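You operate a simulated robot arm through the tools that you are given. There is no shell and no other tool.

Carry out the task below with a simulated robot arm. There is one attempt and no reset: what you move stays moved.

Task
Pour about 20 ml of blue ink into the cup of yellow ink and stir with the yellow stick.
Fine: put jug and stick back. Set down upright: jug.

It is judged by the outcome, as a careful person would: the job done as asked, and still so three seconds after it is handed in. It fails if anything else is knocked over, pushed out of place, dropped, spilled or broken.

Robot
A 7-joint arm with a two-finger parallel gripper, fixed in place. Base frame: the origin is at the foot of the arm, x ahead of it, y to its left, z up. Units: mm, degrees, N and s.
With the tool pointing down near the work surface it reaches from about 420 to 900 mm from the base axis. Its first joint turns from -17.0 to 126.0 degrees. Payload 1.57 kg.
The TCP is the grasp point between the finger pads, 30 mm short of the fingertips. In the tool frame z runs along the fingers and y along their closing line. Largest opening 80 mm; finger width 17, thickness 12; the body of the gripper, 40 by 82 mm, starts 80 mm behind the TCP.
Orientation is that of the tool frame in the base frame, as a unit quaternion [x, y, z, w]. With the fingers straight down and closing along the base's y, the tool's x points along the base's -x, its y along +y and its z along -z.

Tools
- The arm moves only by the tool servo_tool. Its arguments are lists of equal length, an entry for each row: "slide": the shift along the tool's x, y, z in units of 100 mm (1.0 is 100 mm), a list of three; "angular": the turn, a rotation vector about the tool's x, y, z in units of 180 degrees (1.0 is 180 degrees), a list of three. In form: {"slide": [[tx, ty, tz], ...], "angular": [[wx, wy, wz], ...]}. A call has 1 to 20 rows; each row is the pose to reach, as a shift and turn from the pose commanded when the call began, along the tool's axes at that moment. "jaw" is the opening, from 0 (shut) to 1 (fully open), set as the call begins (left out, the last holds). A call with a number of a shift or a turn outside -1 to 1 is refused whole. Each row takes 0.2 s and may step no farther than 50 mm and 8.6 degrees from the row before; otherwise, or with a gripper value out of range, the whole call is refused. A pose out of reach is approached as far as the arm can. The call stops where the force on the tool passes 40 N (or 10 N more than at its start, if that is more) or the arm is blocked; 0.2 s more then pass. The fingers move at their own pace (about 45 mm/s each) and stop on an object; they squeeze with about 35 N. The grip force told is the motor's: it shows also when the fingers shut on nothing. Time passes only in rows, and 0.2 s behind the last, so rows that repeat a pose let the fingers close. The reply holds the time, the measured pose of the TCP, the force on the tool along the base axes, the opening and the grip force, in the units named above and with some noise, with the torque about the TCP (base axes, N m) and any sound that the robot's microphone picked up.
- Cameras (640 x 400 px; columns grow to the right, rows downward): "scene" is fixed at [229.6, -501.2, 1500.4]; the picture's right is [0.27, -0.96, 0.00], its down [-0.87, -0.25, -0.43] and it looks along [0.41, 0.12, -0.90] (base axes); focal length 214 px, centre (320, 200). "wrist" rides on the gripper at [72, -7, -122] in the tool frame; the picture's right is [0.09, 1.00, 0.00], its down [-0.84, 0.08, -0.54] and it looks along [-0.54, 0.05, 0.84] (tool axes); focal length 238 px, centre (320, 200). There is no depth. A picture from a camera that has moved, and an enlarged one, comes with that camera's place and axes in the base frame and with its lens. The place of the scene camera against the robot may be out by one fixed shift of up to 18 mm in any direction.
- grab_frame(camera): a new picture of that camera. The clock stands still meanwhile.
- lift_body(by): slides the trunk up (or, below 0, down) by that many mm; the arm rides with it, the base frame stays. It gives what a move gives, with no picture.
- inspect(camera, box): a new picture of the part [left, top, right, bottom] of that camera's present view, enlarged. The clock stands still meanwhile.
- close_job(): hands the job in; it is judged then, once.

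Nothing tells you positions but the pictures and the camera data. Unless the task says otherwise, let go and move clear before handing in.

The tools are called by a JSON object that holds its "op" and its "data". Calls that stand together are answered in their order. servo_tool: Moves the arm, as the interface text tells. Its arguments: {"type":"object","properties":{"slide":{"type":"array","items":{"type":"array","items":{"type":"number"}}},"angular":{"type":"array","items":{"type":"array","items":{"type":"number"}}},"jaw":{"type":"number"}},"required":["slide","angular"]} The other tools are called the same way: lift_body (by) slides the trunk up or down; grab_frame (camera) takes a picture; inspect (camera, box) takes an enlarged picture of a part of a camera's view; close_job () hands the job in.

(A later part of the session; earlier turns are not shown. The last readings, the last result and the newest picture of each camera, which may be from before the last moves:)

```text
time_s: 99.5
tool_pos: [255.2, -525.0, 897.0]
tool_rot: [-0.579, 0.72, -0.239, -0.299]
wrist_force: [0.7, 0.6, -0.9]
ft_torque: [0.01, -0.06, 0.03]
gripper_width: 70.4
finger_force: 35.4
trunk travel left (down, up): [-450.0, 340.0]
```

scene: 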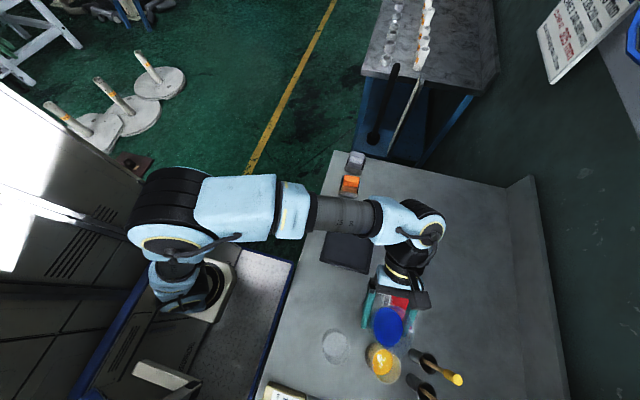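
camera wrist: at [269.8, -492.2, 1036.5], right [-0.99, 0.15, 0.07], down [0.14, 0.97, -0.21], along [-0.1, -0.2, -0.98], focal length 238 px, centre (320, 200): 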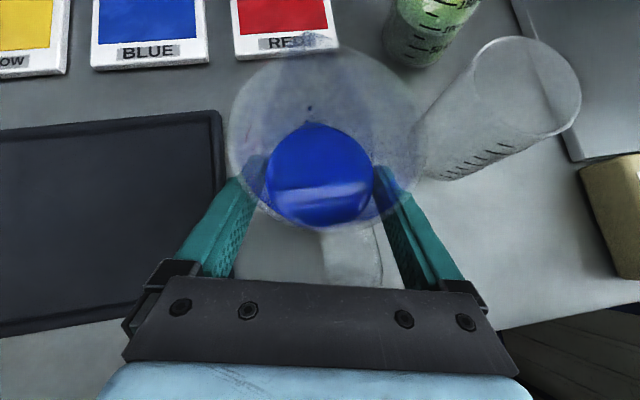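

The bench now carries nearly all the weight. I'll open the fingers.

{"op": "servo_tool", "data": {"slide": [[0, 0, 0], [0, 0, 0], [0, 0, 0], [0, 0, 0]], "angular": [[0, 0, 0], [0, 0, 0], [0, 0, 0], [0, 0, 0]], "jaw": 1.0}}

{"op": "grab_frame", "data": {"camera": "wrist"}}

{"op": "inspect", "data": {"camera": "scene", "box": [290, 250, 390, 320]}}

```text
time_s: 100.5
tool_pos: [256.9, -524.5, 896.8]
tool_rot: [-0.578, 0.721, -0.239, -0.299]
wrist_force: [0.3, 0.0, 0.1]
ft_torque: [0.0, 0.02, -0.03]
gripper_width: 80.0
finger_force: 0.1
trunk travel left (down, up): [-450.0, 340.0]
```

```text
taken
camera wrist: at [269.6, -492.1, 1033.9], right [-0.99, 0.15, 0.07], down [0.14, 0.97, -0.21], along [-0.1, -0.2, -0.98], focal length 238 px, centre (320, 200)
```

wrist: 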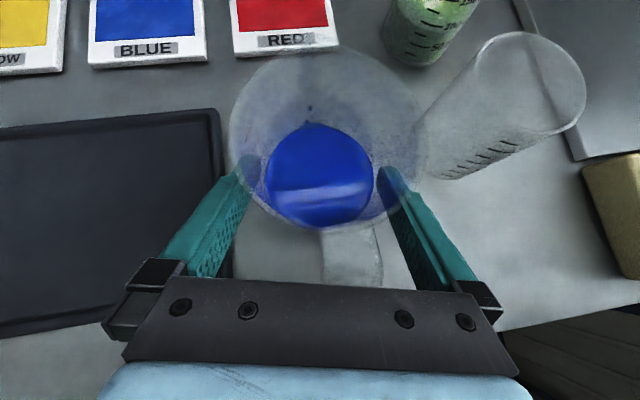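

```text
5.71 times, centred on (340, 285) of scene
camera zoom: at [229.6, -501.2, 1500.4], right [0.27, -0.96, 0.0], down [-0.87, -0.25, -0.43], along [0.41, 0.12, -0.9], focal length 1226 px, centre (206, -286)
```

zoom: 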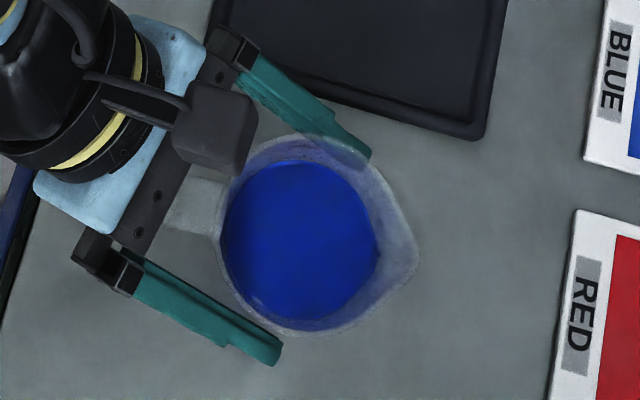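

The jug stands free exactly where it began. I'll back the hand out along the approach line, then rise.

{"op": "servo_tool", "data": {"slide": [[0, 0, -0.09], [0, 0, -0.18], [0, 0, -0.27], [0, 0, -0.36], [0, 0, -0.45], [0.12, 0, -0.57], [0.24, 0, -0.69], [0.36, 0, -0.81]], "angular": [[0, 0, 0], [0, 0, 0], [0, 0, 0], [0, 0, 0], [0, 0, 0], [0, 0, 0], [0, 0, 0], [0, 0, 0]]}}

{"op": "grab_frame", "data": {"camera": "wrist"}}

{"op": "grab_frame", "data": {"camera": "scene"}}

```text
time_s: 102.3
tool_pos: [262.9, -493.5, 979.8]
tool_rot: [-0.577, 0.721, -0.239, -0.299]
wrist_force: [0.3, -0.3, 0.6]
ft_torque: [0.0, -0.04, 0.0]
gripper_width: 80.0
finger_force: 0.0
trunk travel left (down, up): [-450.0, 340.0]
```

```text
taken
camera wrist: at [276.5, -461.5, 1116.9], right [-0.99, 0.15, 0.07], down [0.14, 0.97, -0.21], along [-0.1, -0.2, -0.98], focal length 238 px, centre (320, 200)
```

wrist: 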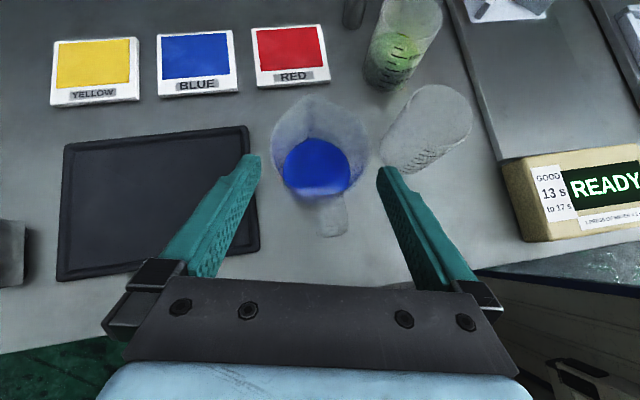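

```text
taken
```

scene: 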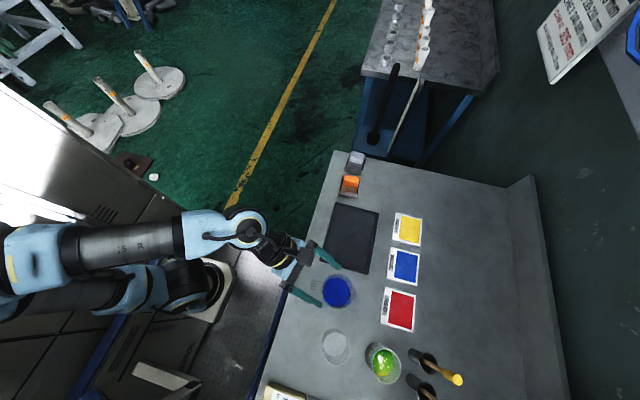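

The jug is clear. For the stick I want the hand vertical and higher, so I'll raise the trunk back 200 mm first.

{"op": "lift_body", "data": {"by": 200}}

{"op": "servo_tool", "data": {"slide": [[0.07, -0.018, 0.046], [0.14, -0.036, 0.092], [0.21, -0.054, 0.138], [0.28, -0.072, 0.184], [0.35, -0.09, 0.23], [0.415, -0.108, 0.275]], "angular": [[0, -0.042, 0], [0, -0.084, 0], [0, -0.126, 0], [0, -0.168, 0], [0, -0.21, 0], [0, -0.25, 0]]}}

```text
time_s: 104.4
tool_pos: [262.5, -494.5, 1179.9]
tool_rot: [-0.579, 0.72, -0.24, -0.298]
wrist_force: [0.3, -0.2, -0.2]
ft_torque: [0.0, 0.02, 0.03]
gripper_width: 79.9
finger_force: 0.0
trunk travel left (down, up): [-650.0, 140.0]
```

```text
time_s: 105.8
tool_pos: [263.0, -543.7, 1190.5]
tool_rot: [-0.626, 0.78, 0.001, 0.001]
wrist_force: [0.0, 0.6, 0.4]
ft_torque: [-0.06, -0.04, 0.0]
gripper_width: 80.1
finger_force: 0.1
trunk travel left (down, up): [-650.0, 140.0]
```

The hand is vertical. I'll turn it so the fingers close along y, clear of the neighbouring sticks, and move towards the yellow stick.

{"op": "servo_tool", "data": {"slide": [[0.082, 0.023, 0], [0.164, 0.046, 0], [0.246, 0.068, 0], [0.328, 0.091, 0], [0.41, 0.114, 0], [0.491, 0.137, 0], [0.573, 0.16, 0], [0.655, 0.182, 0], [0.737, 0.205, 0], [0.819, 0.228, 0]], "angular": [[0, 0, 0.0431], [0, 0, 0.0861], [0, 0, 0.1292], [0, 0, 0.1722], [0, 0, 0.2153], [0, 0, 0.2584], [0, 0, 0.3014], [0, 0, 0.3445], [0, 0, 0.3875], [0, 0, 0.4306]]}}

{"op": "grab_frame", "data": {"camera": "wrist"}}

{"op": "grab_frame", "data": {"camera": "scene"}}

```text
time_s: 108.0
tool_pos: [224.2, -618.4, 1190.2]
tool_rot: [0.002, 1.0, -0.001, -0.001]
wrist_force: [0.2, -0.2, -0.8]
ft_torque: [0.02, -0.02, -0.01]
gripper_width: 79.9
finger_force: 0.0
trunk travel left (down, up): [-650.0, 140.0]
```

```text
taken
camera wrist: at [149.7, -626.0, 1311.7], right [-0.09, 1.0, 0.0], down [0.84, 0.07, 0.54], along [0.54, 0.05, -0.84], focal length 238 px, centre (320, 200)
```

wrist: 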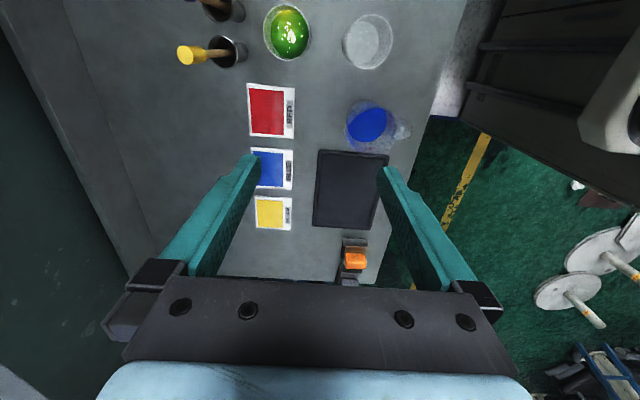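

```text
taken
```

scene: 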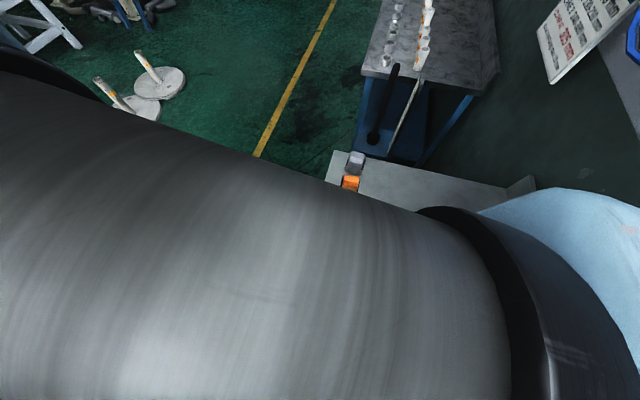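

From above, the cup shows green ink and the yellow stick is visible. I'll zoom in on the stick to refine its position and lean.

{"op": "inspect", "data": {"camera": "wrist", "box": [160, 20, 260, 80]}}

{"op": "inspect", "data": {"camera": "wrist", "box": [240, 0, 340, 70]}}

```text
6.40 times, centred on (210, 50) of wrist
camera zoom: at [149.7, -626.0, 1311.7], right [-0.09, 1.0, 0.0], down [0.84, 0.07, 0.54], along [0.54, 0.05, -0.84], focal length 1525 px, centre (1024, 1160)
```

zoom: 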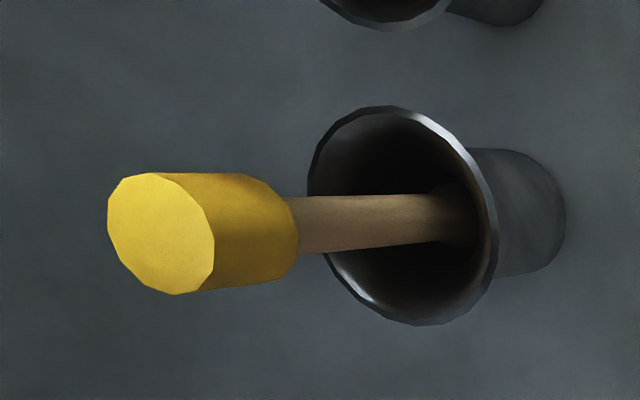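

```text
5.71 times, centred on (290, 35) of wrist
camera zoom: at [149.7, -626.0, 1311.7], right [-0.09, 1.0, 0.0], down [0.84, 0.07, 0.54], along [0.54, 0.05, -0.84], focal length 1362 px, centre (491, 1143)
```

zoom: 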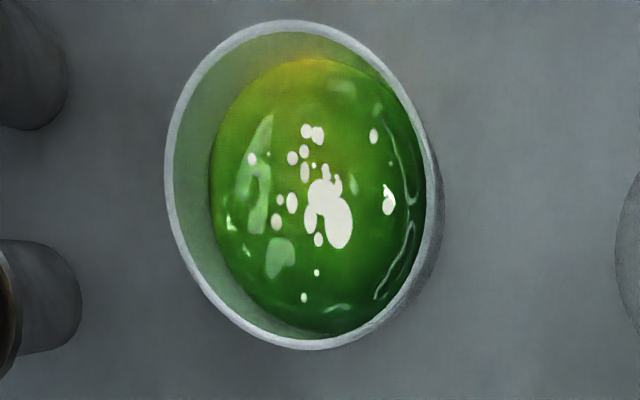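

The stick is vertical: its handle spans z≈1000–1043 at about (168, −756.5), and the holder rim is at z≈932. I'll narrow the jaws so they miss the other sticks and move above it.

{"op": "servo_tool", "data": {"slide": [[0.14, -0.35, 0.07], [0.27, -0.7, 0.15]], "angular": [[0, 0, 0], [0, 0, 0]], "jaw": 0.5}}

{"op": "servo_tool", "data": {"slide": [[0.14, -0.34, 0.05], [0.27, -0.675, 0.1]], "angular": [[0, 0, 0], [0, 0, 0]]}}

{"op": "grab_frame", "data": {"camera": "wrist"}}

{"op": "grab_frame", "data": {"camera": "scene"}}

```text
time_s: 108.6
tool_pos: [194.4, -687.1, 1175.7]
tool_rot: [0.001, 1.0, 0.0, -0.001]
wrist_force: [-0.6, 0.2, 0.3]
ft_torque: [-0.04, 0.01, 0.0]
gripper_width: 40.0
finger_force: 0.1
trunk travel left (down, up): [-650.0, 140.0]
```

```text
time_s: 109.2
tool_pos: [167.8, -755.3, 1165.4]
tool_rot: [0.0, 1.0, 0.001, 0.0]
wrist_force: [0.7, -0.3, 0.6]
ft_torque: [-0.02, 0.06, 0.01]
gripper_width: 40.0
finger_force: 0.0
trunk travel left (down, up): [-650.0, 140.0]
```

```text
taken
camera wrist: at [95.9, -762.8, 1287.5], right [-0.09, 1.0, 0.0], down [0.84, 0.08, 0.54], along [0.54, 0.05, -0.84], focal length 238 px, centre (320, 200)
```

wrist: 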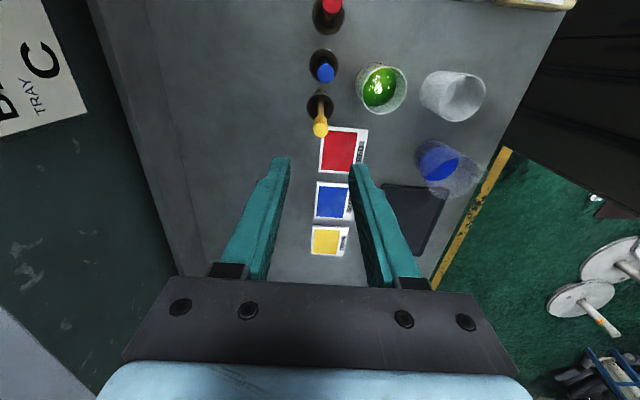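

```text
taken
```

scene: 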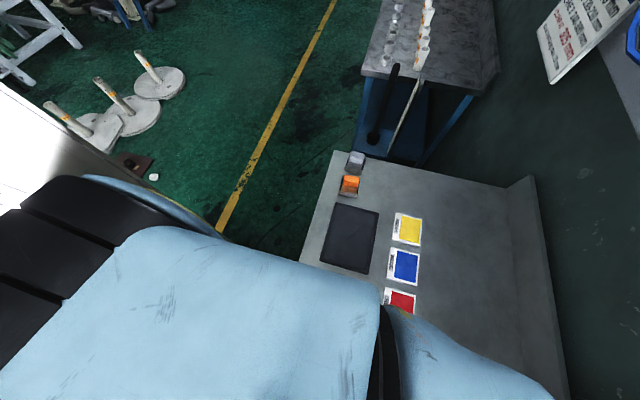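

I'm directly above the stick now. I'll zoom for the final alignment.

{"op": "inspect", "data": {"camera": "wrist", "box": [280, 80, 370, 150]}}

```text
5.71 times, centred on (325, 115) of wrist
camera zoom: at [95.9, -762.8, 1287.5], right [-0.09, 1.0, 0.0], down [0.84, 0.08, 0.54], along [0.54, 0.05, -0.84], focal length 1362 px, centre (291, 686)
```

zoom: 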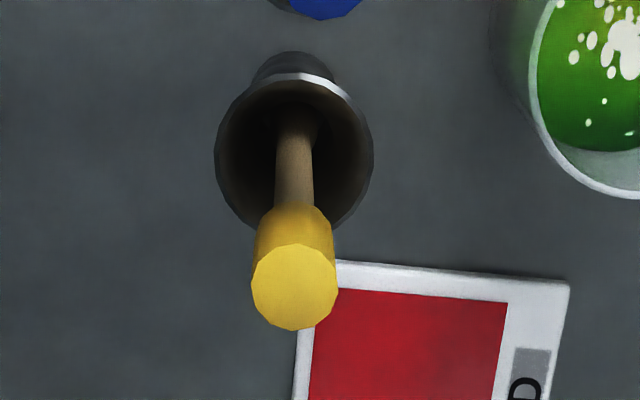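

The hand is aligned with the stick within 0.5 mm. I'll descend vertically to mid-handle.

{"op": "servo_tool", "data": {"slide": [[0, 0, 0.2], [0, 0, 0.4], [0, 0, 0.6], [0, 0, 0.8], [0, 0, 0.95]], "angular": [[0, 0, 0], [0, 0, 0], [0, 0, 0], [0, 0, 0], [0, 0, 0]]}}

{"op": "grab_frame", "data": {"camera": "wrist"}}

```text
time_s: 110.4
tool_pos: [168.1, -756.3, 1070.2]
tool_rot: [0.001, 1.0, -0.001, -0.001]
wrist_force: [0.6, 0.2, 0.0]
ft_torque: [0.0, 0.03, -0.02]
gripper_width: 40.1
finger_force: 0.1
trunk travel left (down, up): [-650.0, 140.0]
```

```text
taken
camera wrist: at [95.8, -762.9, 1191.3], right [-0.09, 1.0, 0.0], down [0.84, 0.08, 0.54], along [0.54, 0.05, -0.84], focal length 238 px, centre (320, 200)
```

wrist: 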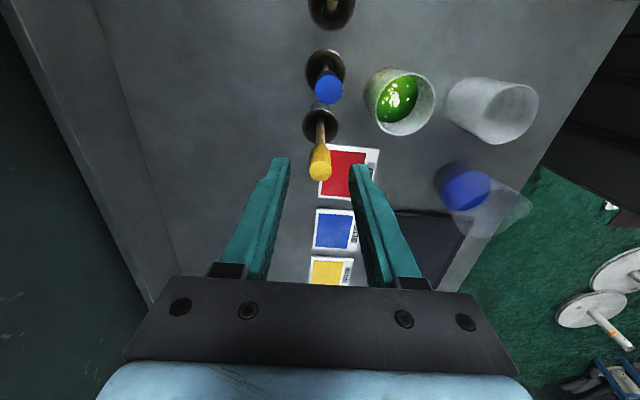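

The stick is centred between the fingers. I'll go down the last 47 mm.

{"op": "servo_tool", "data": {"slide": [[0, 0, 0.12], [0, 0, 0.24], [0, 0, 0.36], [0, 0, 0.47]], "angular": [[0, 0, 0], [0, 0, 0], [0, 0, 0], [0, 0, 0]]}}

{"op": "inspect", "data": {"camera": "wrist", "box": [220, 80, 420, 280]}}

```text
time_s: 111.4
tool_pos: [167.5, -755.2, 1022.3]
tool_rot: [0.001, 1.0, 0.0, -0.001]
wrist_force: [-1.1, 1.0, -0.4]
ft_torque: [-0.01, 0.01, -0.05]
gripper_width: 39.9
finger_force: 0.1
trunk travel left (down, up): [-650.0, 140.0]
```

```text
2.00 times, centred on (320, 180) of wrist
camera zoom: at [95.3, -763.2, 1144.4], right [-0.09, 1.0, 0.0], down [0.84, 0.08, 0.54], along [0.54, 0.05, -0.84], focal length 477 px, centre (320, 240)
```

zoom: 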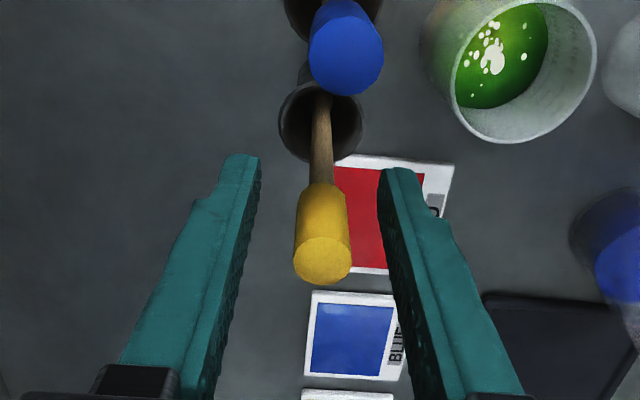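

The handle is between the pads. I'll close on it.

{"op": "servo_tool", "data": {"slide": [[0, 0, 0], [0, 0, 0], [0, 0, 0], [0, 0, 0], [0, 0, 0]], "angular": [[0, 0, 0], [0, 0, 0], [0, 0, 0], [0, 0, 0], [0, 0, 0]], "jaw": 0}}

{"op": "inspect", "data": {"camera": "wrist", "box": [220, 80, 420, 280]}}

```text
time_s: 112.6
tool_pos: [168.5, -755.7, 1022.4]
tool_rot: [0.001, 1.0, 0.0, 0.0]
wrist_force: [-0.2, 0.2, 1.3]
ft_torque: [0.08, 0.0, 0.01]
gripper_width: 14.0
finger_force: 30.2
trunk travel left (down, up): [-650.0, 140.0]
```

```text
2.00 times, centred on (320, 180) of wrist
camera zoom: at [95.4, -763.2, 1144.8], right [-0.09, 1.0, 0.0], down [0.84, 0.08, 0.54], along [0.54, 0.05, -0.84], focal length 477 px, centre (320, 240)
```

zoom: 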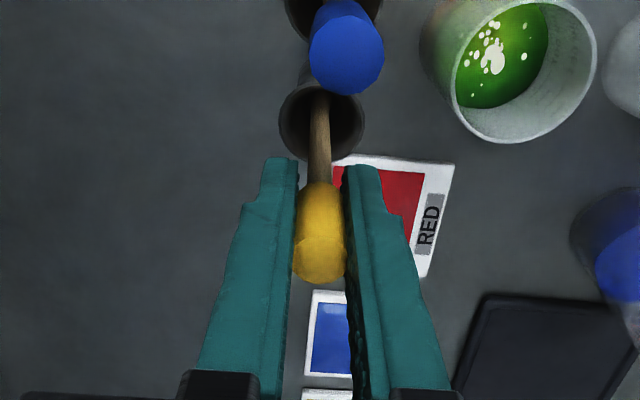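

Gripped at 14 mm. I'll lift straight up gently, checking the hold.

{"op": "servo_tool", "data": {"slide": [[0, 0, -0.01], [0, 0, -0.03], [0, 0, -0.06], [0, 0, -0.1], [0, 0, -0.14], [0, 0, -0.18], [0, 0, -0.22], [0, 0, -0.26], [0, 0, -0.3], [0, 0, -0.34], [0, 0, -0.38], [0, 0, -0.42], [0, 0, -0.46], [0, 0, -0.5], [0, 0, -0.54], [0, 0, -0.58], [0, 0, -0.61], [0, 0, -0.63]], "angular": [[0, 0, 0], [0, 0, 0], [0, 0, 0], [0, 0, 0], [0, 0, 0], [0, 0, 0], [0, 0, 0], [0, 0, 0], [0, 0, 0], [0, 0, 0], [0, 0, 0], [0, 0, 0], [0, 0, 0], [0, 0, 0], [0, 0, 0], [0, 0, 0], [0, 0, 0], [0, 0, 0]]}}

{"op": "inspect", "data": {"camera": "wrist", "box": [220, 80, 420, 280]}}

```text
time_s: 116.4
tool_pos: [168.9, -755.1, 1086.3]
tool_rot: [0.001, 1.0, 0.0, -0.002]
wrist_force: [0.8, -0.1, -0.4]
ft_torque: [-0.04, -0.02, -0.03]
gripper_width: 14.4
finger_force: 30.5
trunk travel left (down, up): [-650.0, 140.0]
```

```text
2.00 times, centred on (320, 180) of wrist
camera zoom: at [96.1, -763.6, 1207.7], right [-0.09, 1.0, 0.0], down [0.84, 0.08, 0.54], along [0.54, 0.05, -0.84], focal length 477 px, centre (320, 240)
```

zoom: 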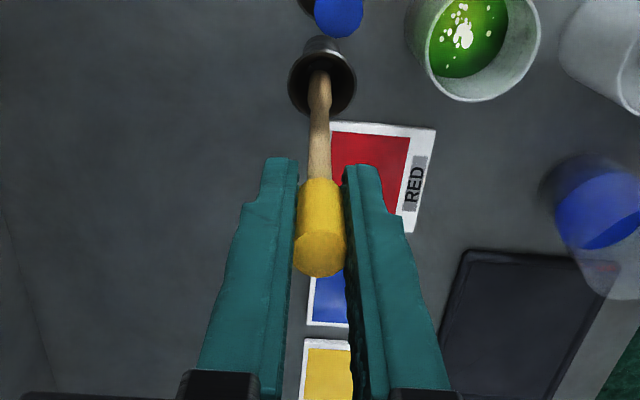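

The hold is good. I'll lift another 60 mm to clear the holder.

{"op": "servo_tool", "data": {"slide": [[0, 0, -0.01], [0, 0, -0.03], [0, 0, -0.06], [0, 0, -0.1], [0, 0, -0.14], [0, 0, -0.18], [0, 0, -0.22], [0, 0, -0.26], [0, 0, -0.3], [0, 0, -0.34], [0, 0, -0.38], [0, 0, -0.42], [0, 0, -0.46], [0, 0, -0.5], [0, 0, -0.54], [0, 0, -0.57], [0, 0, -0.59], [0, 0, -0.6]], "angular": [[0, 0, 0], [0, 0, 0], [0, 0, 0], [0, 0, 0], [0, 0, 0], [0, 0, 0], [0, 0, 0], [0, 0, 0], [0, 0, 0], [0, 0, 0], [0, 0, 0], [0, 0, 0], [0, 0, 0], [0, 0, 0], [0, 0, 0], [0, 0, 0], [0, 0, 0], [0, 0, 0]]}}

{"op": "inspect", "data": {"camera": "wrist", "box": [240, 60, 440, 260]}}

{"op": "grab_frame", "data": {"camera": "wrist"}}

```text
time_s: 120.2
tool_pos: [167.5, -756.3, 1146.2]
tool_rot: [0.001, 1.0, 0.001, 0.0]
wrist_force: [0.2, -0.1, -1.1]
ft_torque: [0.03, 0.01, 0.0]
gripper_width: 14.3
finger_force: 30.6
trunk travel left (down, up): [-650.0, 140.0]
```

```text
2.00 times, centred on (340, 160) of wrist
camera zoom: at [95.8, -763.5, 1267.8], right [-0.09, 1.0, 0.0], down [0.84, 0.08, 0.54], along [0.54, 0.05, -0.84], focal length 477 px, centre (280, 280)
```

zoom: 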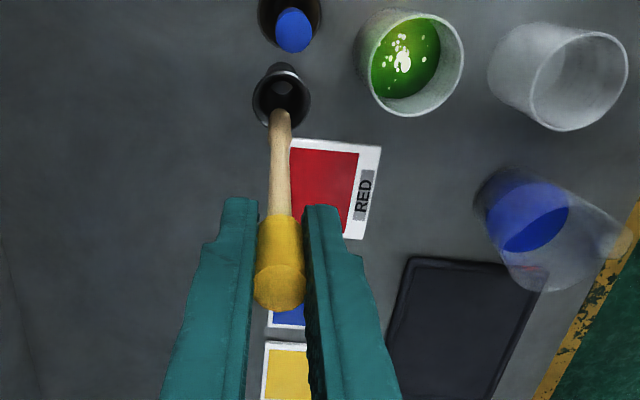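

```text
taken
camera wrist: at [95.8, -763.5, 1267.8], right [-0.09, 1.0, 0.0], down [0.84, 0.08, 0.54], along [0.54, 0.05, -0.84], focal length 238 px, centre (320, 200)
```

wrist: 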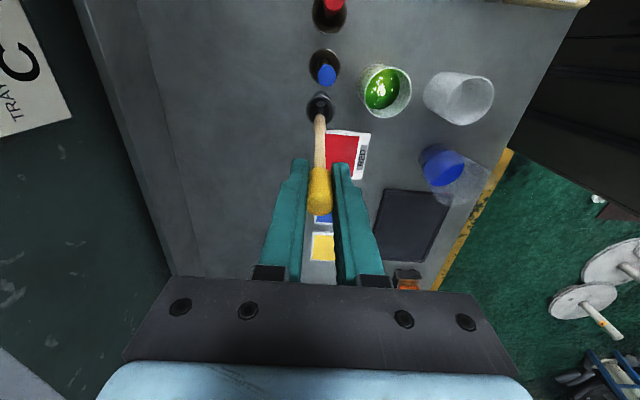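

The stick's lower end is at z≈970, well clear of the holder and cup rims. I'll move sideways to above the cup's centre.

{"op": "servo_tool", "data": {"slide": [[0.009, 0.025, 0], [0.029, 0.084, 0], [0.058, 0.168, 0], [0.088, 0.252, 0], [0.117, 0.336, 0], [0.146, 0.42, 0], [0.175, 0.504, 0], [0.204, 0.588, 0], [0.234, 0.672, 0], [0.263, 0.756, 0], [0.283, 0.815, 0], [0.292, 0.84, 0]], "angular": [[0, 0, 0], [0, 0, 0], [0, 0, 0], [0, 0, 0], [0, 0, 0], [0, 0, 0], [0, 0, 0], [0, 0, 0], [0, 0, 0], [0, 0, 0], [0, 0, 0], [0, 0, 0]]}}

{"op": "inspect", "data": {"camera": "wrist", "box": [240, 60, 440, 200]}}

```text
time_s: 122.8
tool_pos: [138.4, -671.5, 1147.0]
tool_rot: [0.001, 1.0, 0.0, -0.001]
wrist_force: [0.7, -0.2, -1.3]
ft_torque: [-0.02, -0.02, -0.03]
gripper_width: 14.1
finger_force: 31.1
trunk travel left (down, up): [-650.0, 140.0]
```

```text
2.86 times, centred on (340, 130) of wrist
camera zoom: at [66.8, -679.3, 1267.5], right [-0.09, 1.0, 0.0], down [0.84, 0.08, 0.54], along [0.54, 0.05, -0.84], focal length 681 px, centre (263, 400)
```

zoom: 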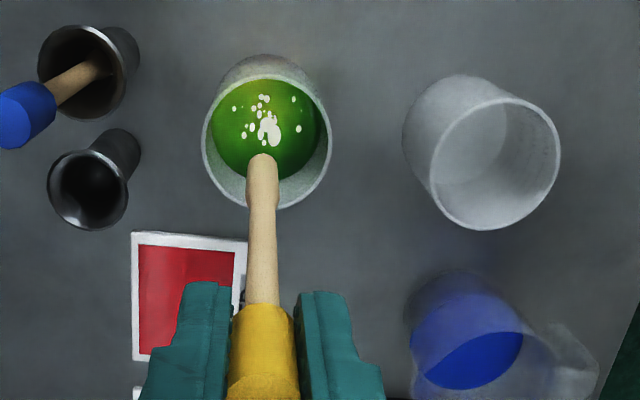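

The stick is centred over the cup at (138.5, −671.5). I'll lower it into the ink.

{"op": "servo_tool", "data": {"slide": [[0, 0, 0.02], [0, 0, 0.07], [0, 0, 0.14], [0, 0, 0.21], [0, 0, 0.28], [0, 0, 0.35], [0, 0, 0.42], [0, 0, 0.49], [0, 0, 0.55], [0, 0, 0.6]], "angular": [[0, 0, 0], [0, 0, 0], [0, 0, 0], [0, 0, 0], [0, 0, 0], [0, 0, 0], [0, 0, 0], [0, 0, 0], [0, 0, 0], [0, 0, 0]]}}

{"op": "inspect", "data": {"camera": "wrist", "box": [240, 60, 440, 200]}}

```text
time_s: 125.0
tool_pos: [140.1, -671.9, 1085.6]
tool_rot: [0.001, 1.0, 0.0, -0.001]
wrist_force: [-0.2, -0.4, 0.6]
ft_torque: [0.01, 0.0, -0.01]
gripper_width: 14.1
finger_force: 30.5
trunk travel left (down, up): [-650.0, 140.0]
```

```text
2.86 times, centred on (340, 130) of wrist
camera zoom: at [67.0, -679.3, 1207.5], right [-0.09, 1.0, 0.0], down [0.84, 0.08, 0.54], along [0.54, 0.05, -0.84], focal length 681 px, centre (263, 400)
```

zoom: 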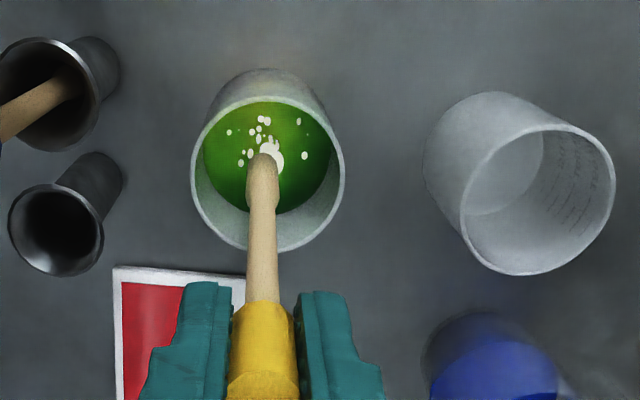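

The stick end is just inside the cup. I'll lower it about 48 mm more so it sits just above the cup floor.

{"op": "servo_tool", "data": {"slide": [[0, 0, 0.01], [0, 0, 0.05], [0, 0, 0.1], [0, 0, 0.15], [0, 0, 0.2], [0, 0, 0.25], [0, 0, 0.3], [0, 0, 0.35], [0, 0, 0.4], [0, 0, 0.44], [0, 0, 0.47]], "angular": [[0, 0, 0], [0, 0, 0], [0, 0, 0], [0, 0, 0], [0, 0, 0], [0, 0, 0], [0, 0, 0], [0, 0, 0], [0, 0, 0], [0, 0, 0], [0, 0, 0]]}}

{"op": "inspect", "data": {"camera": "wrist", "box": [240, 60, 440, 200]}}

```text
time_s: 127.4
tool_pos: [138.9, -670.8, 1039.2]
tool_rot: [0.001, 1.0, 0.002, -0.001]
wrist_force: [0.0, 0.3, 0.3]
ft_torque: [-0.01, -0.03, 0.02]
gripper_width: 14.7
finger_force: 31.0
trunk travel left (down, up): [-650.0, 140.0]
```

```text
2.86 times, centred on (340, 130) of wrist
camera zoom: at [66.9, -679.3, 1160.6], right [-0.09, 1.0, 0.0], down [0.84, 0.08, 0.54], along [0.54, 0.05, -0.84], focal length 681 px, centre (263, 400)
```

zoom: 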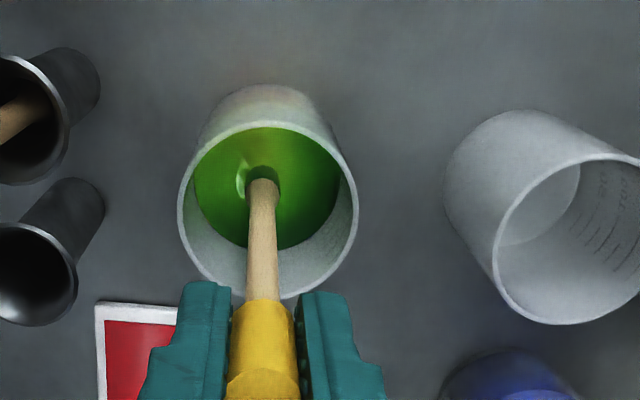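

The stick is about 33 mm deep in the ink with no contact force. I'll stir with 12 mm radius circles, well inside the 28 mm cup wall.

{"op": "servo_tool", "data": {"slide": [[0.06, 0, 0], [0.12, 0, 0], [0.097, 0.071, 0], [0.037, 0.114, 0], [-0.037, 0.114, 0], [-0.097, 0.071, 0], [-0.12, 0, 0], [-0.097, -0.071, 0], [-0.037, -0.114, 0], [0.037, -0.114, 0], [0.097, -0.071, 0], [0.12, 0, 0], [0.097, 0.071, 0], [0.037, 0.114, 0], [-0.037, 0.114, 0], [-0.097, 0.071, 0], [-0.12, 0, 0], [-0.097, -0.071, 0], [-0.049, -0.036, 0], [0, 0, 0]], "angular": [[0, 0, 0], [0, 0, 0], [0, 0, 0], [0, 0, 0], [0, 0, 0], [0, 0, 0], [0, 0, 0], [0, 0, 0], [0, 0, 0], [0, 0, 0], [0, 0, 0], [0, 0, 0], [0, 0, 0], [0, 0, 0], [0, 0, 0], [0, 0, 0], [0, 0, 0], [0, 0, 0], [0, 0, 0], [0, 0, 0]]}}

{"op": "inspect", "data": {"camera": "wrist", "box": [240, 60, 440, 200]}}

```text
time_s: 131.6
tool_pos: [139.7, -673.2, 1038.6]
tool_rot: [0.0, 1.0, 0.001, -0.001]
wrist_force: [-0.4, 0.4, -0.6]
ft_torque: [0.0, -0.02, 0.0]
gripper_width: 14.7
finger_force: 30.7
trunk travel left (down, up): [-650.0, 140.0]
```

```text
2.86 times, centred on (340, 130) of wrist
camera zoom: at [67.0, -679.5, 1160.7], right [-0.09, 1.0, 0.0], down [0.84, 0.08, 0.54], along [0.54, 0.05, -0.84], focal length 681 px, centre (263, 400)
```

zoom: 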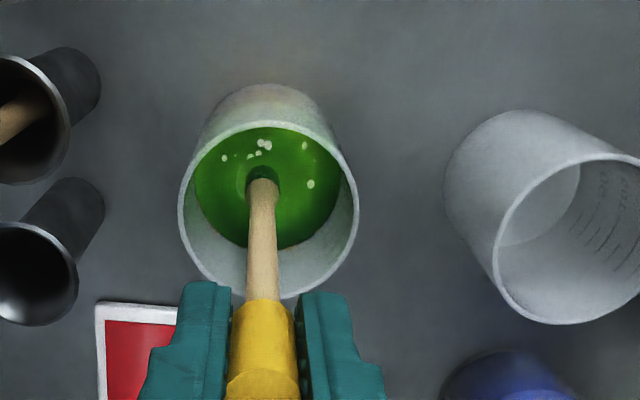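

The cup hasn't moved and the colour is evening out. I'll stir more, alternating depth.

{"op": "servo_tool", "data": {"slide": [[0.07, 0, 0], [0.14, 0, 0], [0.113, 0.082, 0.01], [0.043, 0.133, 0.02], [-0.043, 0.133, 0.03], [-0.113, 0.082, 0.04], [-0.14, 0, 0.04], [-0.113, -0.082, 0.03], [-0.043, -0.133, 0.01], [0.043, -0.133, -0.01], [0.113, -0.082, -0.03], [0.14, 0, -0.05], [0.113, 0.082, -0.07], [0.043, 0.133, -0.08], [-0.043, 0.133, -0.08], [-0.113, 0.082, -0.06], [-0.14, 0, -0.04], [-0.113, -0.082, -0.02], [-0.056, -0.041, -0.01], [0, 0, 0]], "angular": [[0, 0, 0], [0, 0, 0], [0, 0, 0], [0, 0, 0], [0, 0, 0], [0, 0, 0], [0, 0, 0], [0, 0, 0], [0, 0, 0], [0, 0, 0], [0, 0, 0], [0, 0, 0], [0, 0, 0], [0, 0, 0], [0, 0, 0], [0, 0, 0], [0, 0, 0], [0, 0, 0], [0, 0, 0], [0, 0, 0]]}}

{"op": "servo_tool", "data": {"slide": [[0.06, 0, 0], [0.12, 0, 0], [0.097, 0.071, 0], [0.037, 0.114, 0], [-0.037, 0.114, 0], [-0.097, 0.071, 0], [-0.12, 0, 0], [-0.097, -0.071, 0], [-0.037, -0.114, 0], [0.037, -0.114, 0], [0.097, -0.071, 0], [0.12, 0, 0], [0.097, 0.071, 0], [0.037, 0.114, 0], [-0.037, 0.114, 0], [-0.097, 0.071, 0], [-0.12, 0, 0], [-0.097, -0.071, 0], [-0.049, -0.036, 0], [0, 0, 0]], "angular": [[0, 0, 0], [0, 0, 0], [0, 0, 0], [0, 0, 0], [0, 0, 0], [0, 0, 0], [0, 0, 0], [0, 0, 0], [0, 0, 0], [0, 0, 0], [0, 0, 0], [0, 0, 0], [0, 0, 0], [0, 0, 0], [0, 0, 0], [0, 0, 0], [0, 0, 0], [0, 0, 0], [0, 0, 0], [0, 0, 0]]}}

{"op": "inspect", "data": {"camera": "wrist", "box": [240, 60, 440, 200]}}

```text
time_s: 135.8
tool_pos: [138.8, -671.6, 1038.5]
tool_rot: [0.001, 1.0, 0.001, -0.001]
wrist_force: [0.7, 0.0, -1.1]
ft_torque: [0.01, 0.0, -0.01]
gripper_width: 14.8
finger_force: 31.0
trunk travel left (down, up): [-650.0, 140.0]
```

```text
time_s: 140.0
tool_pos: [139.3, -672.4, 1037.0]
tool_rot: [0.0, 1.0, 0.001, -0.001]
wrist_force: [-1.6, 0.8, -0.2]
ft_torque: [-0.04, 0.0, 0.02]
gripper_width: 14.6
finger_force: 30.4
trunk travel left (down, up): [-650.0, 140.0]
```

```text
2.86 times, centred on (340, 130) of wrist
camera zoom: at [67.0, -679.7, 1160.6], right [-0.09, 1.0, 0.0], down [0.84, 0.08, 0.54], along [0.54, 0.05, -0.84], focal length 681 px, centre (263, 400)
```

zoom: 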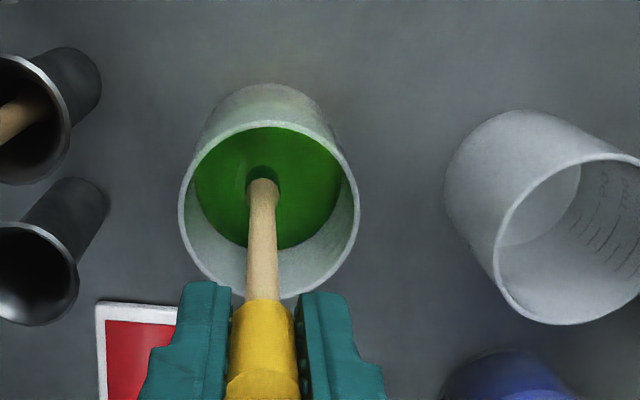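

The ink is now an even green. I'll do one more pass in the reverse direction to be thorough.

{"op": "servo_tool", "data": {"slide": [[0.06, 0, 0], [0.12, 0, 0], [0.097, -0.071, 0], [0.037, -0.114, 0.02], [-0.037, -0.114, 0.04], [-0.097, -0.071, 0.04], [-0.12, 0, 0.04], [-0.097, 0.071, 0.02], [-0.037, 0.114, 0], [0.037, 0.114, 0], [0.097, 0.071, -0.02], [0.12, 0, -0.04], [0.097, -0.071, -0.06], [0.037, -0.114, -0.06], [-0.037, -0.114, -0.04], [-0.097, -0.071, -0.02], [-0.12, 0, 0], [-0.097, 0.071, 0], [-0.049, 0.036, 0], [0, 0, 0]], "angular": [[0, 0, 0], [0, 0, 0], [0, 0, 0], [0, 0, 0], [0, 0, 0], [0, 0, 0], [0, 0, 0], [0, 0, 0], [0, 0, 0], [0, 0, 0], [0, 0, 0], [0, 0, 0], [0, 0, 0], [0, 0, 0], [0, 0, 0], [0, 0, 0], [0, 0, 0], [0, 0, 0], [0, 0, 0], [0, 0, 0]]}}

{"op": "inspect", "data": {"camera": "wrist", "box": [240, 60, 440, 200]}}

```text
time_s: 144.2
tool_pos: [139.2, -672.9, 1038.8]
tool_rot: [0.0, 1.0, -0.001, 0.0]
wrist_force: [-0.6, 0.1, -0.4]
ft_torque: [-0.04, -0.04, 0.03]
gripper_width: 14.4
finger_force: 31.1
trunk travel left (down, up): [-650.0, 140.0]
```

```text
2.86 times, centred on (340, 130) of wrist
camera zoom: at [66.6, -679.4, 1160.6], right [-0.09, 1.0, 0.0], down [0.84, 0.08, 0.54], along [0.54, 0.05, -0.84], focal length 681 px, centre (263, 400)
```

zoom: 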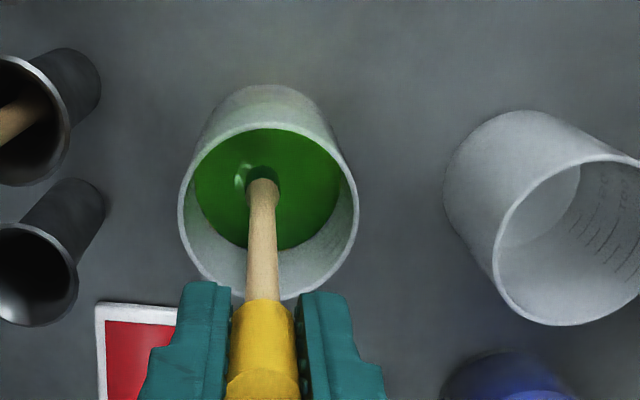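

Mixed evenly. I'll raise the stick out of the ink but keep it inside the cup, letting it drip for a moment.

{"op": "servo_tool", "data": {"slide": [[0, 0, -0.02], [0, 0, -0.06], [0, 0, -0.11], [0, 0, -0.16], [0, 0, -0.21], [0, 0, -0.26], [0, 0, -0.31], [0, 0, -0.36], [0, 0, -0.41], [0, 0, -0.46], [0, 0, -0.49], [0, 0, -0.5], [0, 0, -0.5], [0, 0, -0.5], [0, 0, -0.5], [0, 0, -0.5], [0, 0, -0.5], [0, 0, -0.5], [0, 0, -0.5], [0, 0, -0.5]], "angular": [[0, 0, 0], [0, 0, 0], [0, 0, 0], [0, 0, 0], [0, 0, 0], [0, 0, 0], [0, 0, 0], [0, 0, 0], [0, 0, 0], [0, 0, 0], [0, 0, 0], [0, 0, 0], [0, 0, 0], [0, 0, 0], [0, 0, 0], [0, 0, 0], [0, 0, 0], [0, 0, 0], [0, 0, 0], [0, 0, 0]]}}

{"op": "inspect", "data": {"camera": "wrist", "box": [240, 60, 440, 200]}}

```text
time_s: 148.4
tool_pos: [139.8, -672.7, 1088.1]
tool_rot: [0.001, 1.0, 0.0, 0.0]
wrist_force: [0.3, 0.2, -0.2]
ft_torque: [0.01, -0.03, -0.02]
gripper_width: 14.4
finger_force: 31.1
trunk travel left (down, up): [-650.0, 140.0]
```

```text
2.86 times, centred on (340, 130) of wrist
camera zoom: at [66.7, -679.4, 1210.4], right [-0.09, 1.0, 0.0], down [0.84, 0.08, 0.54], along [0.54, 0.05, -0.84], focal length 681 px, centre (263, 400)
```

zoom: 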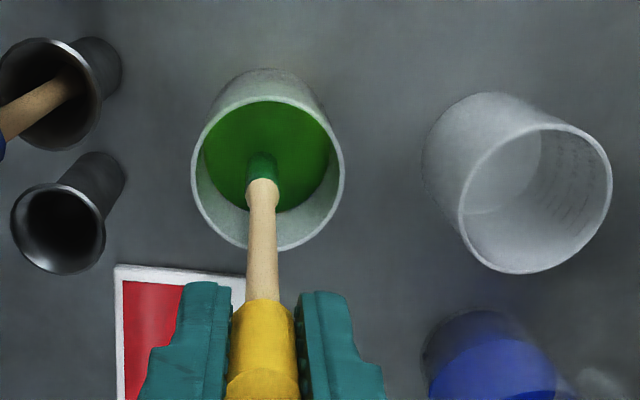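

The wet end is green. I'll let it drip over the cup a few seconds more before crossing to the holder.

{"op": "servo_tool", "data": {"slide": [[0, 0, -0.02], [0, 0, -0.04], [0, 0, -0.04], [0, 0, -0.04], [0, 0, -0.04], [0, 0, -0.04], [0, 0, -0.04], [0, 0, -0.04], [0, 0, -0.04], [0, 0, -0.04], [0, 0, -0.04], [0, 0, -0.04], [0, 0, -0.04], [0, 0, -0.04], [0, 0, -0.04], [0, 0, -0.04], [0, 0, -0.04], [0, 0, -0.04], [0, 0, -0.04], [0, 0, -0.04]], "angular": [[0, 0, 0], [0, 0, 0], [0, 0, 0], [0, 0, 0], [0, 0, 0], [0, 0, 0], [0, 0, 0], [0, 0, 0], [0, 0, 0], [0, 0, 0], [0, 0, 0], [0, 0, 0], [0, 0, 0], [0, 0, 0], [0, 0, 0], [0, 0, 0], [0, 0, 0], [0, 0, 0], [0, 0, 0], [0, 0, 0]]}}

{"op": "servo_tool", "data": {"slide": [[0, 0, -0.02], [0, 0, -0.06], [0, 0, -0.11], [0, 0, -0.16], [0, 0, -0.21], [0, 0, -0.26], [0, 0, -0.31], [0, 0, -0.36], [0, 0, -0.41], [0, 0, -0.46], [0, 0, -0.5], [0, 0, -0.52], [0, 0, -0.53], [0, 0, -0.53], [0, 0, -0.53]], "angular": [[0, 0, 0], [0, 0, 0], [0, 0, 0], [0, 0, 0], [0, 0, 0], [0, 0, 0], [0, 0, 0], [0, 0, 0], [0, 0, 0], [0, 0, 0], [0, 0, 0], [0, 0, 0], [0, 0, 0], [0, 0, 0], [0, 0, 0]]}}

{"op": "inspect", "data": {"camera": "wrist", "box": [240, 60, 440, 200]}}

```text
time_s: 152.6
tool_pos: [139.5, -672.7, 1092.4]
tool_rot: [0.002, 1.0, 0.0, -0.001]
wrist_force: [-0.1, 0.7, 0.0]
ft_torque: [-0.02, -0.03, -0.02]
gripper_width: 14.6
finger_force: 30.8
trunk travel left (down, up): [-650.0, 140.0]
```

```text
time_s: 155.8
tool_pos: [138.5, -672.6, 1147.2]
tool_rot: [0.001, 1.0, 0.001, 0.0]
wrist_force: [-0.1, 0.1, -0.7]
ft_torque: [-0.04, 0.02, 0.0]
gripper_width: 14.4
finger_force: 30.6
trunk travel left (down, up): [-650.0, 140.0]
```

```text
2.86 times, centred on (340, 130) of wrist
camera zoom: at [67.0, -679.5, 1267.9], right [-0.09, 1.0, 0.0], down [0.84, 0.08, 0.54], along [0.54, 0.05, -0.84], focal length 681 px, centre (263, 400)
```

zoom: 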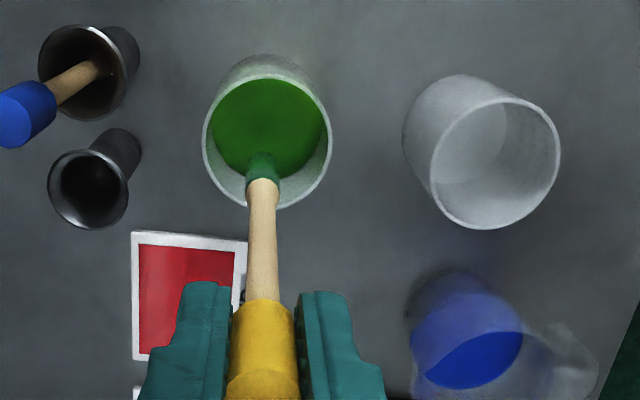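

No drips visible. I'll carry the stick back over its holder along the reverse path.

{"op": "servo_tool", "data": {"slide": [[-0.009, -0.025, 0], [-0.028, -0.084, 0], [-0.057, -0.167, 0], [-0.085, -0.251, 0], [-0.114, -0.335, 0], [-0.142, -0.419, 0], [-0.17, -0.502, 0], [-0.199, -0.586, 0], [-0.227, -0.67, 0], [-0.256, -0.753, 0], [-0.275, -0.812, 0], [-0.284, -0.837, 0], [-0.284, -0.837, 0]], "angular": [[0, 0, 0], [0, 0, 0], [0, 0, 0], [0, 0, 0], [0, 0, 0], [0, 0, 0], [0, 0, 0], [0, 0, 0], [0, 0, 0], [0, 0, 0], [0, 0, 0], [0, 0, 0], [0, 0, 0]]}}

{"op": "inspect", "data": {"camera": "wrist", "box": [270, 70, 370, 150]}}

{"op": "grab_frame", "data": {"camera": "wrist"}}

```text
time_s: 158.6
tool_pos: [167.4, -756.0, 1146.5]
tool_rot: [0.001, 1.0, 0.0, -0.001]
wrist_force: [0.6, -0.4, -0.5]
ft_torque: [-0.01, 0.0, 0.0]
gripper_width: 14.5
finger_force: 30.7
trunk travel left (down, up): [-650.0, 140.0]
```

```text
5.00 times, centred on (320, 110) of wrist
camera zoom: at [95.3, -763.3, 1267.5], right [-0.09, 1.0, 0.0], down [0.84, 0.08, 0.54], along [0.54, 0.05, -0.84], focal length 1192 px, centre (320, 650)
```

zoom: 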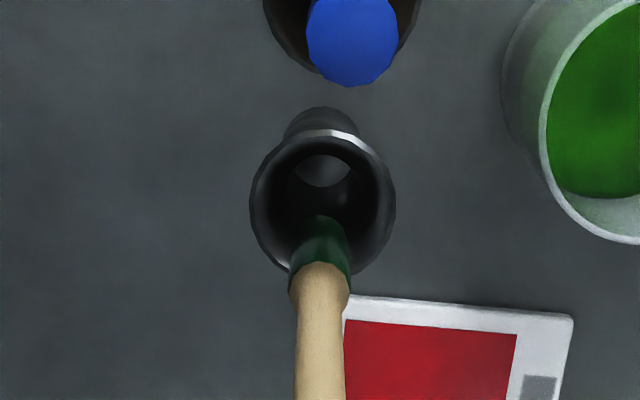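

```text
taken
camera wrist: at [95.3, -763.3, 1267.5], right [-0.09, 1.0, 0.0], down [0.84, 0.08, 0.54], along [0.54, 0.05, -0.84], focal length 238 px, centre (320, 200)
```

wrist: 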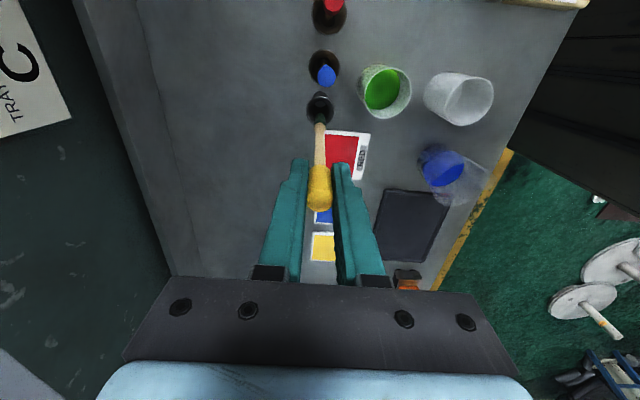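

The stick is aligned with the holder's centre. I'll lower it straight back in.

{"op": "servo_tool", "data": {"slide": [[0, 0, 0.02], [0, 0, 0.07], [0, 0, 0.13], [0, 0, 0.19], [0, 0, 0.25], [0, 0, 0.31], [0, 0, 0.37], [0, 0, 0.43], [0, 0, 0.49], [0, 0, 0.55], [0, 0, 0.6]], "angular": [[0, 0, 0], [0, 0, 0], [0, 0, 0], [0, 0, 0], [0, 0, 0], [0, 0, 0], [0, 0, 0], [0, 0, 0], [0, 0, 0], [0, 0, 0], [0, 0, 0]]}}

{"op": "inspect", "data": {"camera": "wrist", "box": [220, 80, 420, 280]}}

```text
time_s: 161.0
tool_pos: [167.0, -755.0, 1084.0]
tool_rot: [0.0, 1.0, 0.0, 0.0]
wrist_force: [-0.6, 0.7, 0.1]
ft_torque: [-0.01, 0.01, 0.01]
gripper_width: 14.4
finger_force: 30.3
trunk travel left (down, up): [-650.0, 140.0]
```

```text
2.00 times, centred on (320, 180) of wrist
camera zoom: at [95.1, -763.0, 1207.4], right [-0.09, 1.0, 0.0], down [0.84, 0.08, 0.54], along [0.54, 0.05, -0.84], focal length 477 px, centre (320, 240)
```

zoom: 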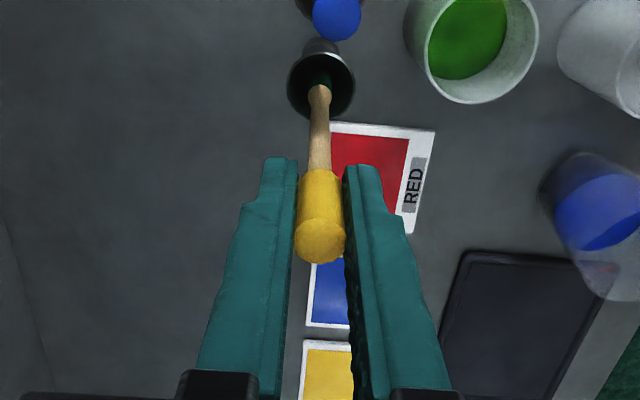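

The stick has settled about 6 mm lower in the grip, so it will bottom out a little earlier. I'll lower 50 mm, then finish in small steps watching the force.

{"op": "servo_tool", "data": {"slide": [[0, 0, 0.02], [0, 0, 0.07], [0, 0, 0.12], [0, 0, 0.18], [0, 0, 0.24], [0, 0, 0.3], [0, 0, 0.36], [0, 0, 0.42], [0, 0, 0.47], [0, 0, 0.5]], "angular": [[0, 0, 0], [0, 0, 0], [0, 0, 0], [0, 0, 0], [0, 0, 0], [0, 0, 0], [0, 0, 0], [0, 0, 0], [0, 0, 0], [0, 0, 0]]}}

{"op": "servo_tool", "data": {"slide": [[0, 0, 0.01], [0, 0, 0.02], [0, 0, 0.03], [0, 0, 0.03]], "angular": [[0, 0, 0], [0, 0, 0], [0, 0, 0], [0, 0, 0]]}}

{"op": "inspect", "data": {"camera": "wrist", "box": [220, 80, 420, 280]}}

```text
time_s: 163.2
tool_pos: [167.1, -756.2, 1035.4]
tool_rot: [0.002, 1.0, 0.0, -0.001]
wrist_force: [-0.8, -0.1, 0.4]
ft_torque: [0.02, 0.0, 0.0]
gripper_width: 14.7
finger_force: 30.6
trunk travel left (down, up): [-650.0, 140.0]
```

```text
time_s: 164.2
tool_pos: [166.9, -756.5, 1033.0]
tool_rot: [0.001, 1.0, 0.0, -0.001]
wrist_force: [-0.1, 0.5, -0.6]
ft_torque: [-0.01, 0.03, 0.02]
gripper_width: 14.8
finger_force: 30.7
trunk travel left (down, up): [-650.0, 140.0]
```

```text
2.00 times, centred on (320, 180) of wrist
camera zoom: at [94.8, -763.1, 1154.6], right [-0.09, 1.0, 0.0], down [0.84, 0.08, 0.54], along [0.54, 0.05, -0.84], focal length 477 px, centre (320, 240)
```

zoom: 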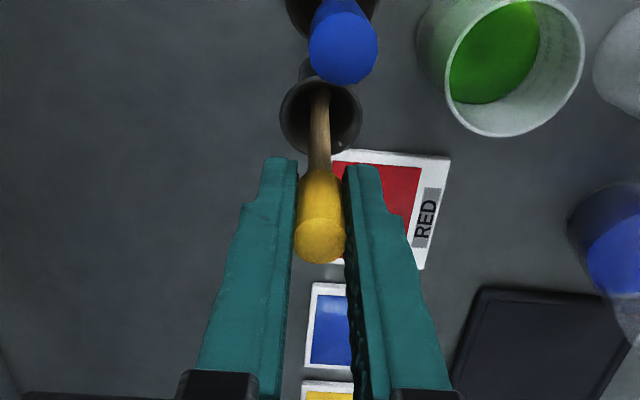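

{"op": "servo_tool", "data": {"slide": [[0, 0, 0.005], [0, 0, 0.01], [0, 0, 0.015], [0, 0, 0.015]], "angular": [[0, 0, 0], [0, 0, 0], [0, 0, 0], [0, 0, 0]]}}

{"op": "servo_tool", "data": {"slide": [[0, 0, 0.005], [0, 0, 0.01], [0, 0, 0.015], [0, 0, 0.015]], "angular": [[0, 0, 0], [0, 0, 0], [0, 0, 0], [0, 0, 0]]}}

```text
time_s: 165.2
tool_pos: [167.4, -755.6, 1031.7]
tool_rot: [0.002, 1.0, 0.0, 0.0]
wrist_force: [-0.2, 0.8, 5.1]
ft_torque: [0.0, 0.03, -0.01]
gripper_width: 14.7
finger_force: 30.4
trunk travel left (down, up): [-650.0, 140.0]
```

```text
time_s: 166.2
tool_pos: [167.6, -754.6, 1032.0]
tool_rot: [0.001, 1.0, -0.003, -0.001]
wrist_force: [-0.2, 0.6, 23.4]
ft_torque: [0.03, -0.07, -0.02]
gripper_width: 14.4
finger_force: 30.4
trunk travel left (down, up): [-650.0, 140.0]
```

The stick has touched the holder floor. I'll relieve the push, then open slowly.

{"op": "servo_tool", "data": {"slide": [[0, 0, -0.008], [0, 0, -0.014], [0, 0, -0.014]], "angular": [[0, 0, 0], [0, 0, 0], [0, 0, 0]]}}

{"op": "servo_tool", "data": {"slide": [[0, 0, 0], [0, 0, 0], [0, 0, 0], [0, 0, 0]], "angular": [[0, 0, 0], [0, 0, 0], [0, 0, 0], [0, 0, 0]], "jaw": 0.5}}

{"op": "inspect", "data": {"camera": "wrist", "box": [220, 80, 420, 280]}}

```text
time_s: 167.0
tool_pos: [166.8, -754.4, 1031.4]
tool_rot: [0.001, 1.0, 0.0, -0.001]
wrist_force: [-0.3, -0.3, 19.9]
ft_torque: [-0.05, -0.05, 0.01]
gripper_width: 14.6
finger_force: 30.5
trunk travel left (down, up): [-650.0, 140.0]
```

```text
time_s: 168.0
tool_pos: [167.0, -755.8, 1031.2]
tool_rot: [0.001, 1.0, 0.0, -0.001]
wrist_force: [-0.1, 0.8, 0.7]
ft_torque: [0.03, -0.02, 0.0]
gripper_width: 40.1
finger_force: 0.0
trunk travel left (down, up): [-650.0, 140.0]
```

```text
2.00 times, centred on (320, 180) of wrist
camera zoom: at [95.2, -763.1, 1152.8], right [-0.09, 1.0, 0.0], down [0.84, 0.08, 0.54], along [0.54, 0.05, -0.84], focal length 477 px, centre (320, 240)
```

zoom: 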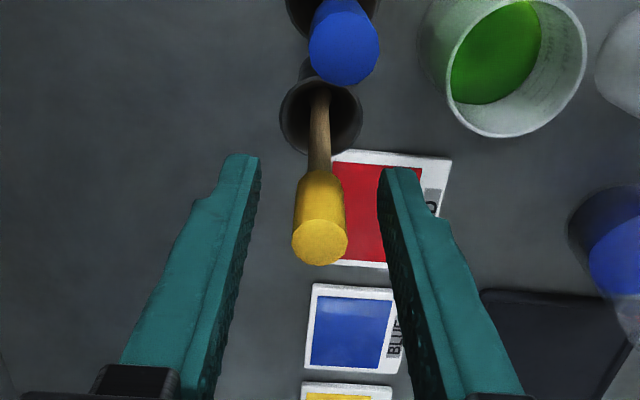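

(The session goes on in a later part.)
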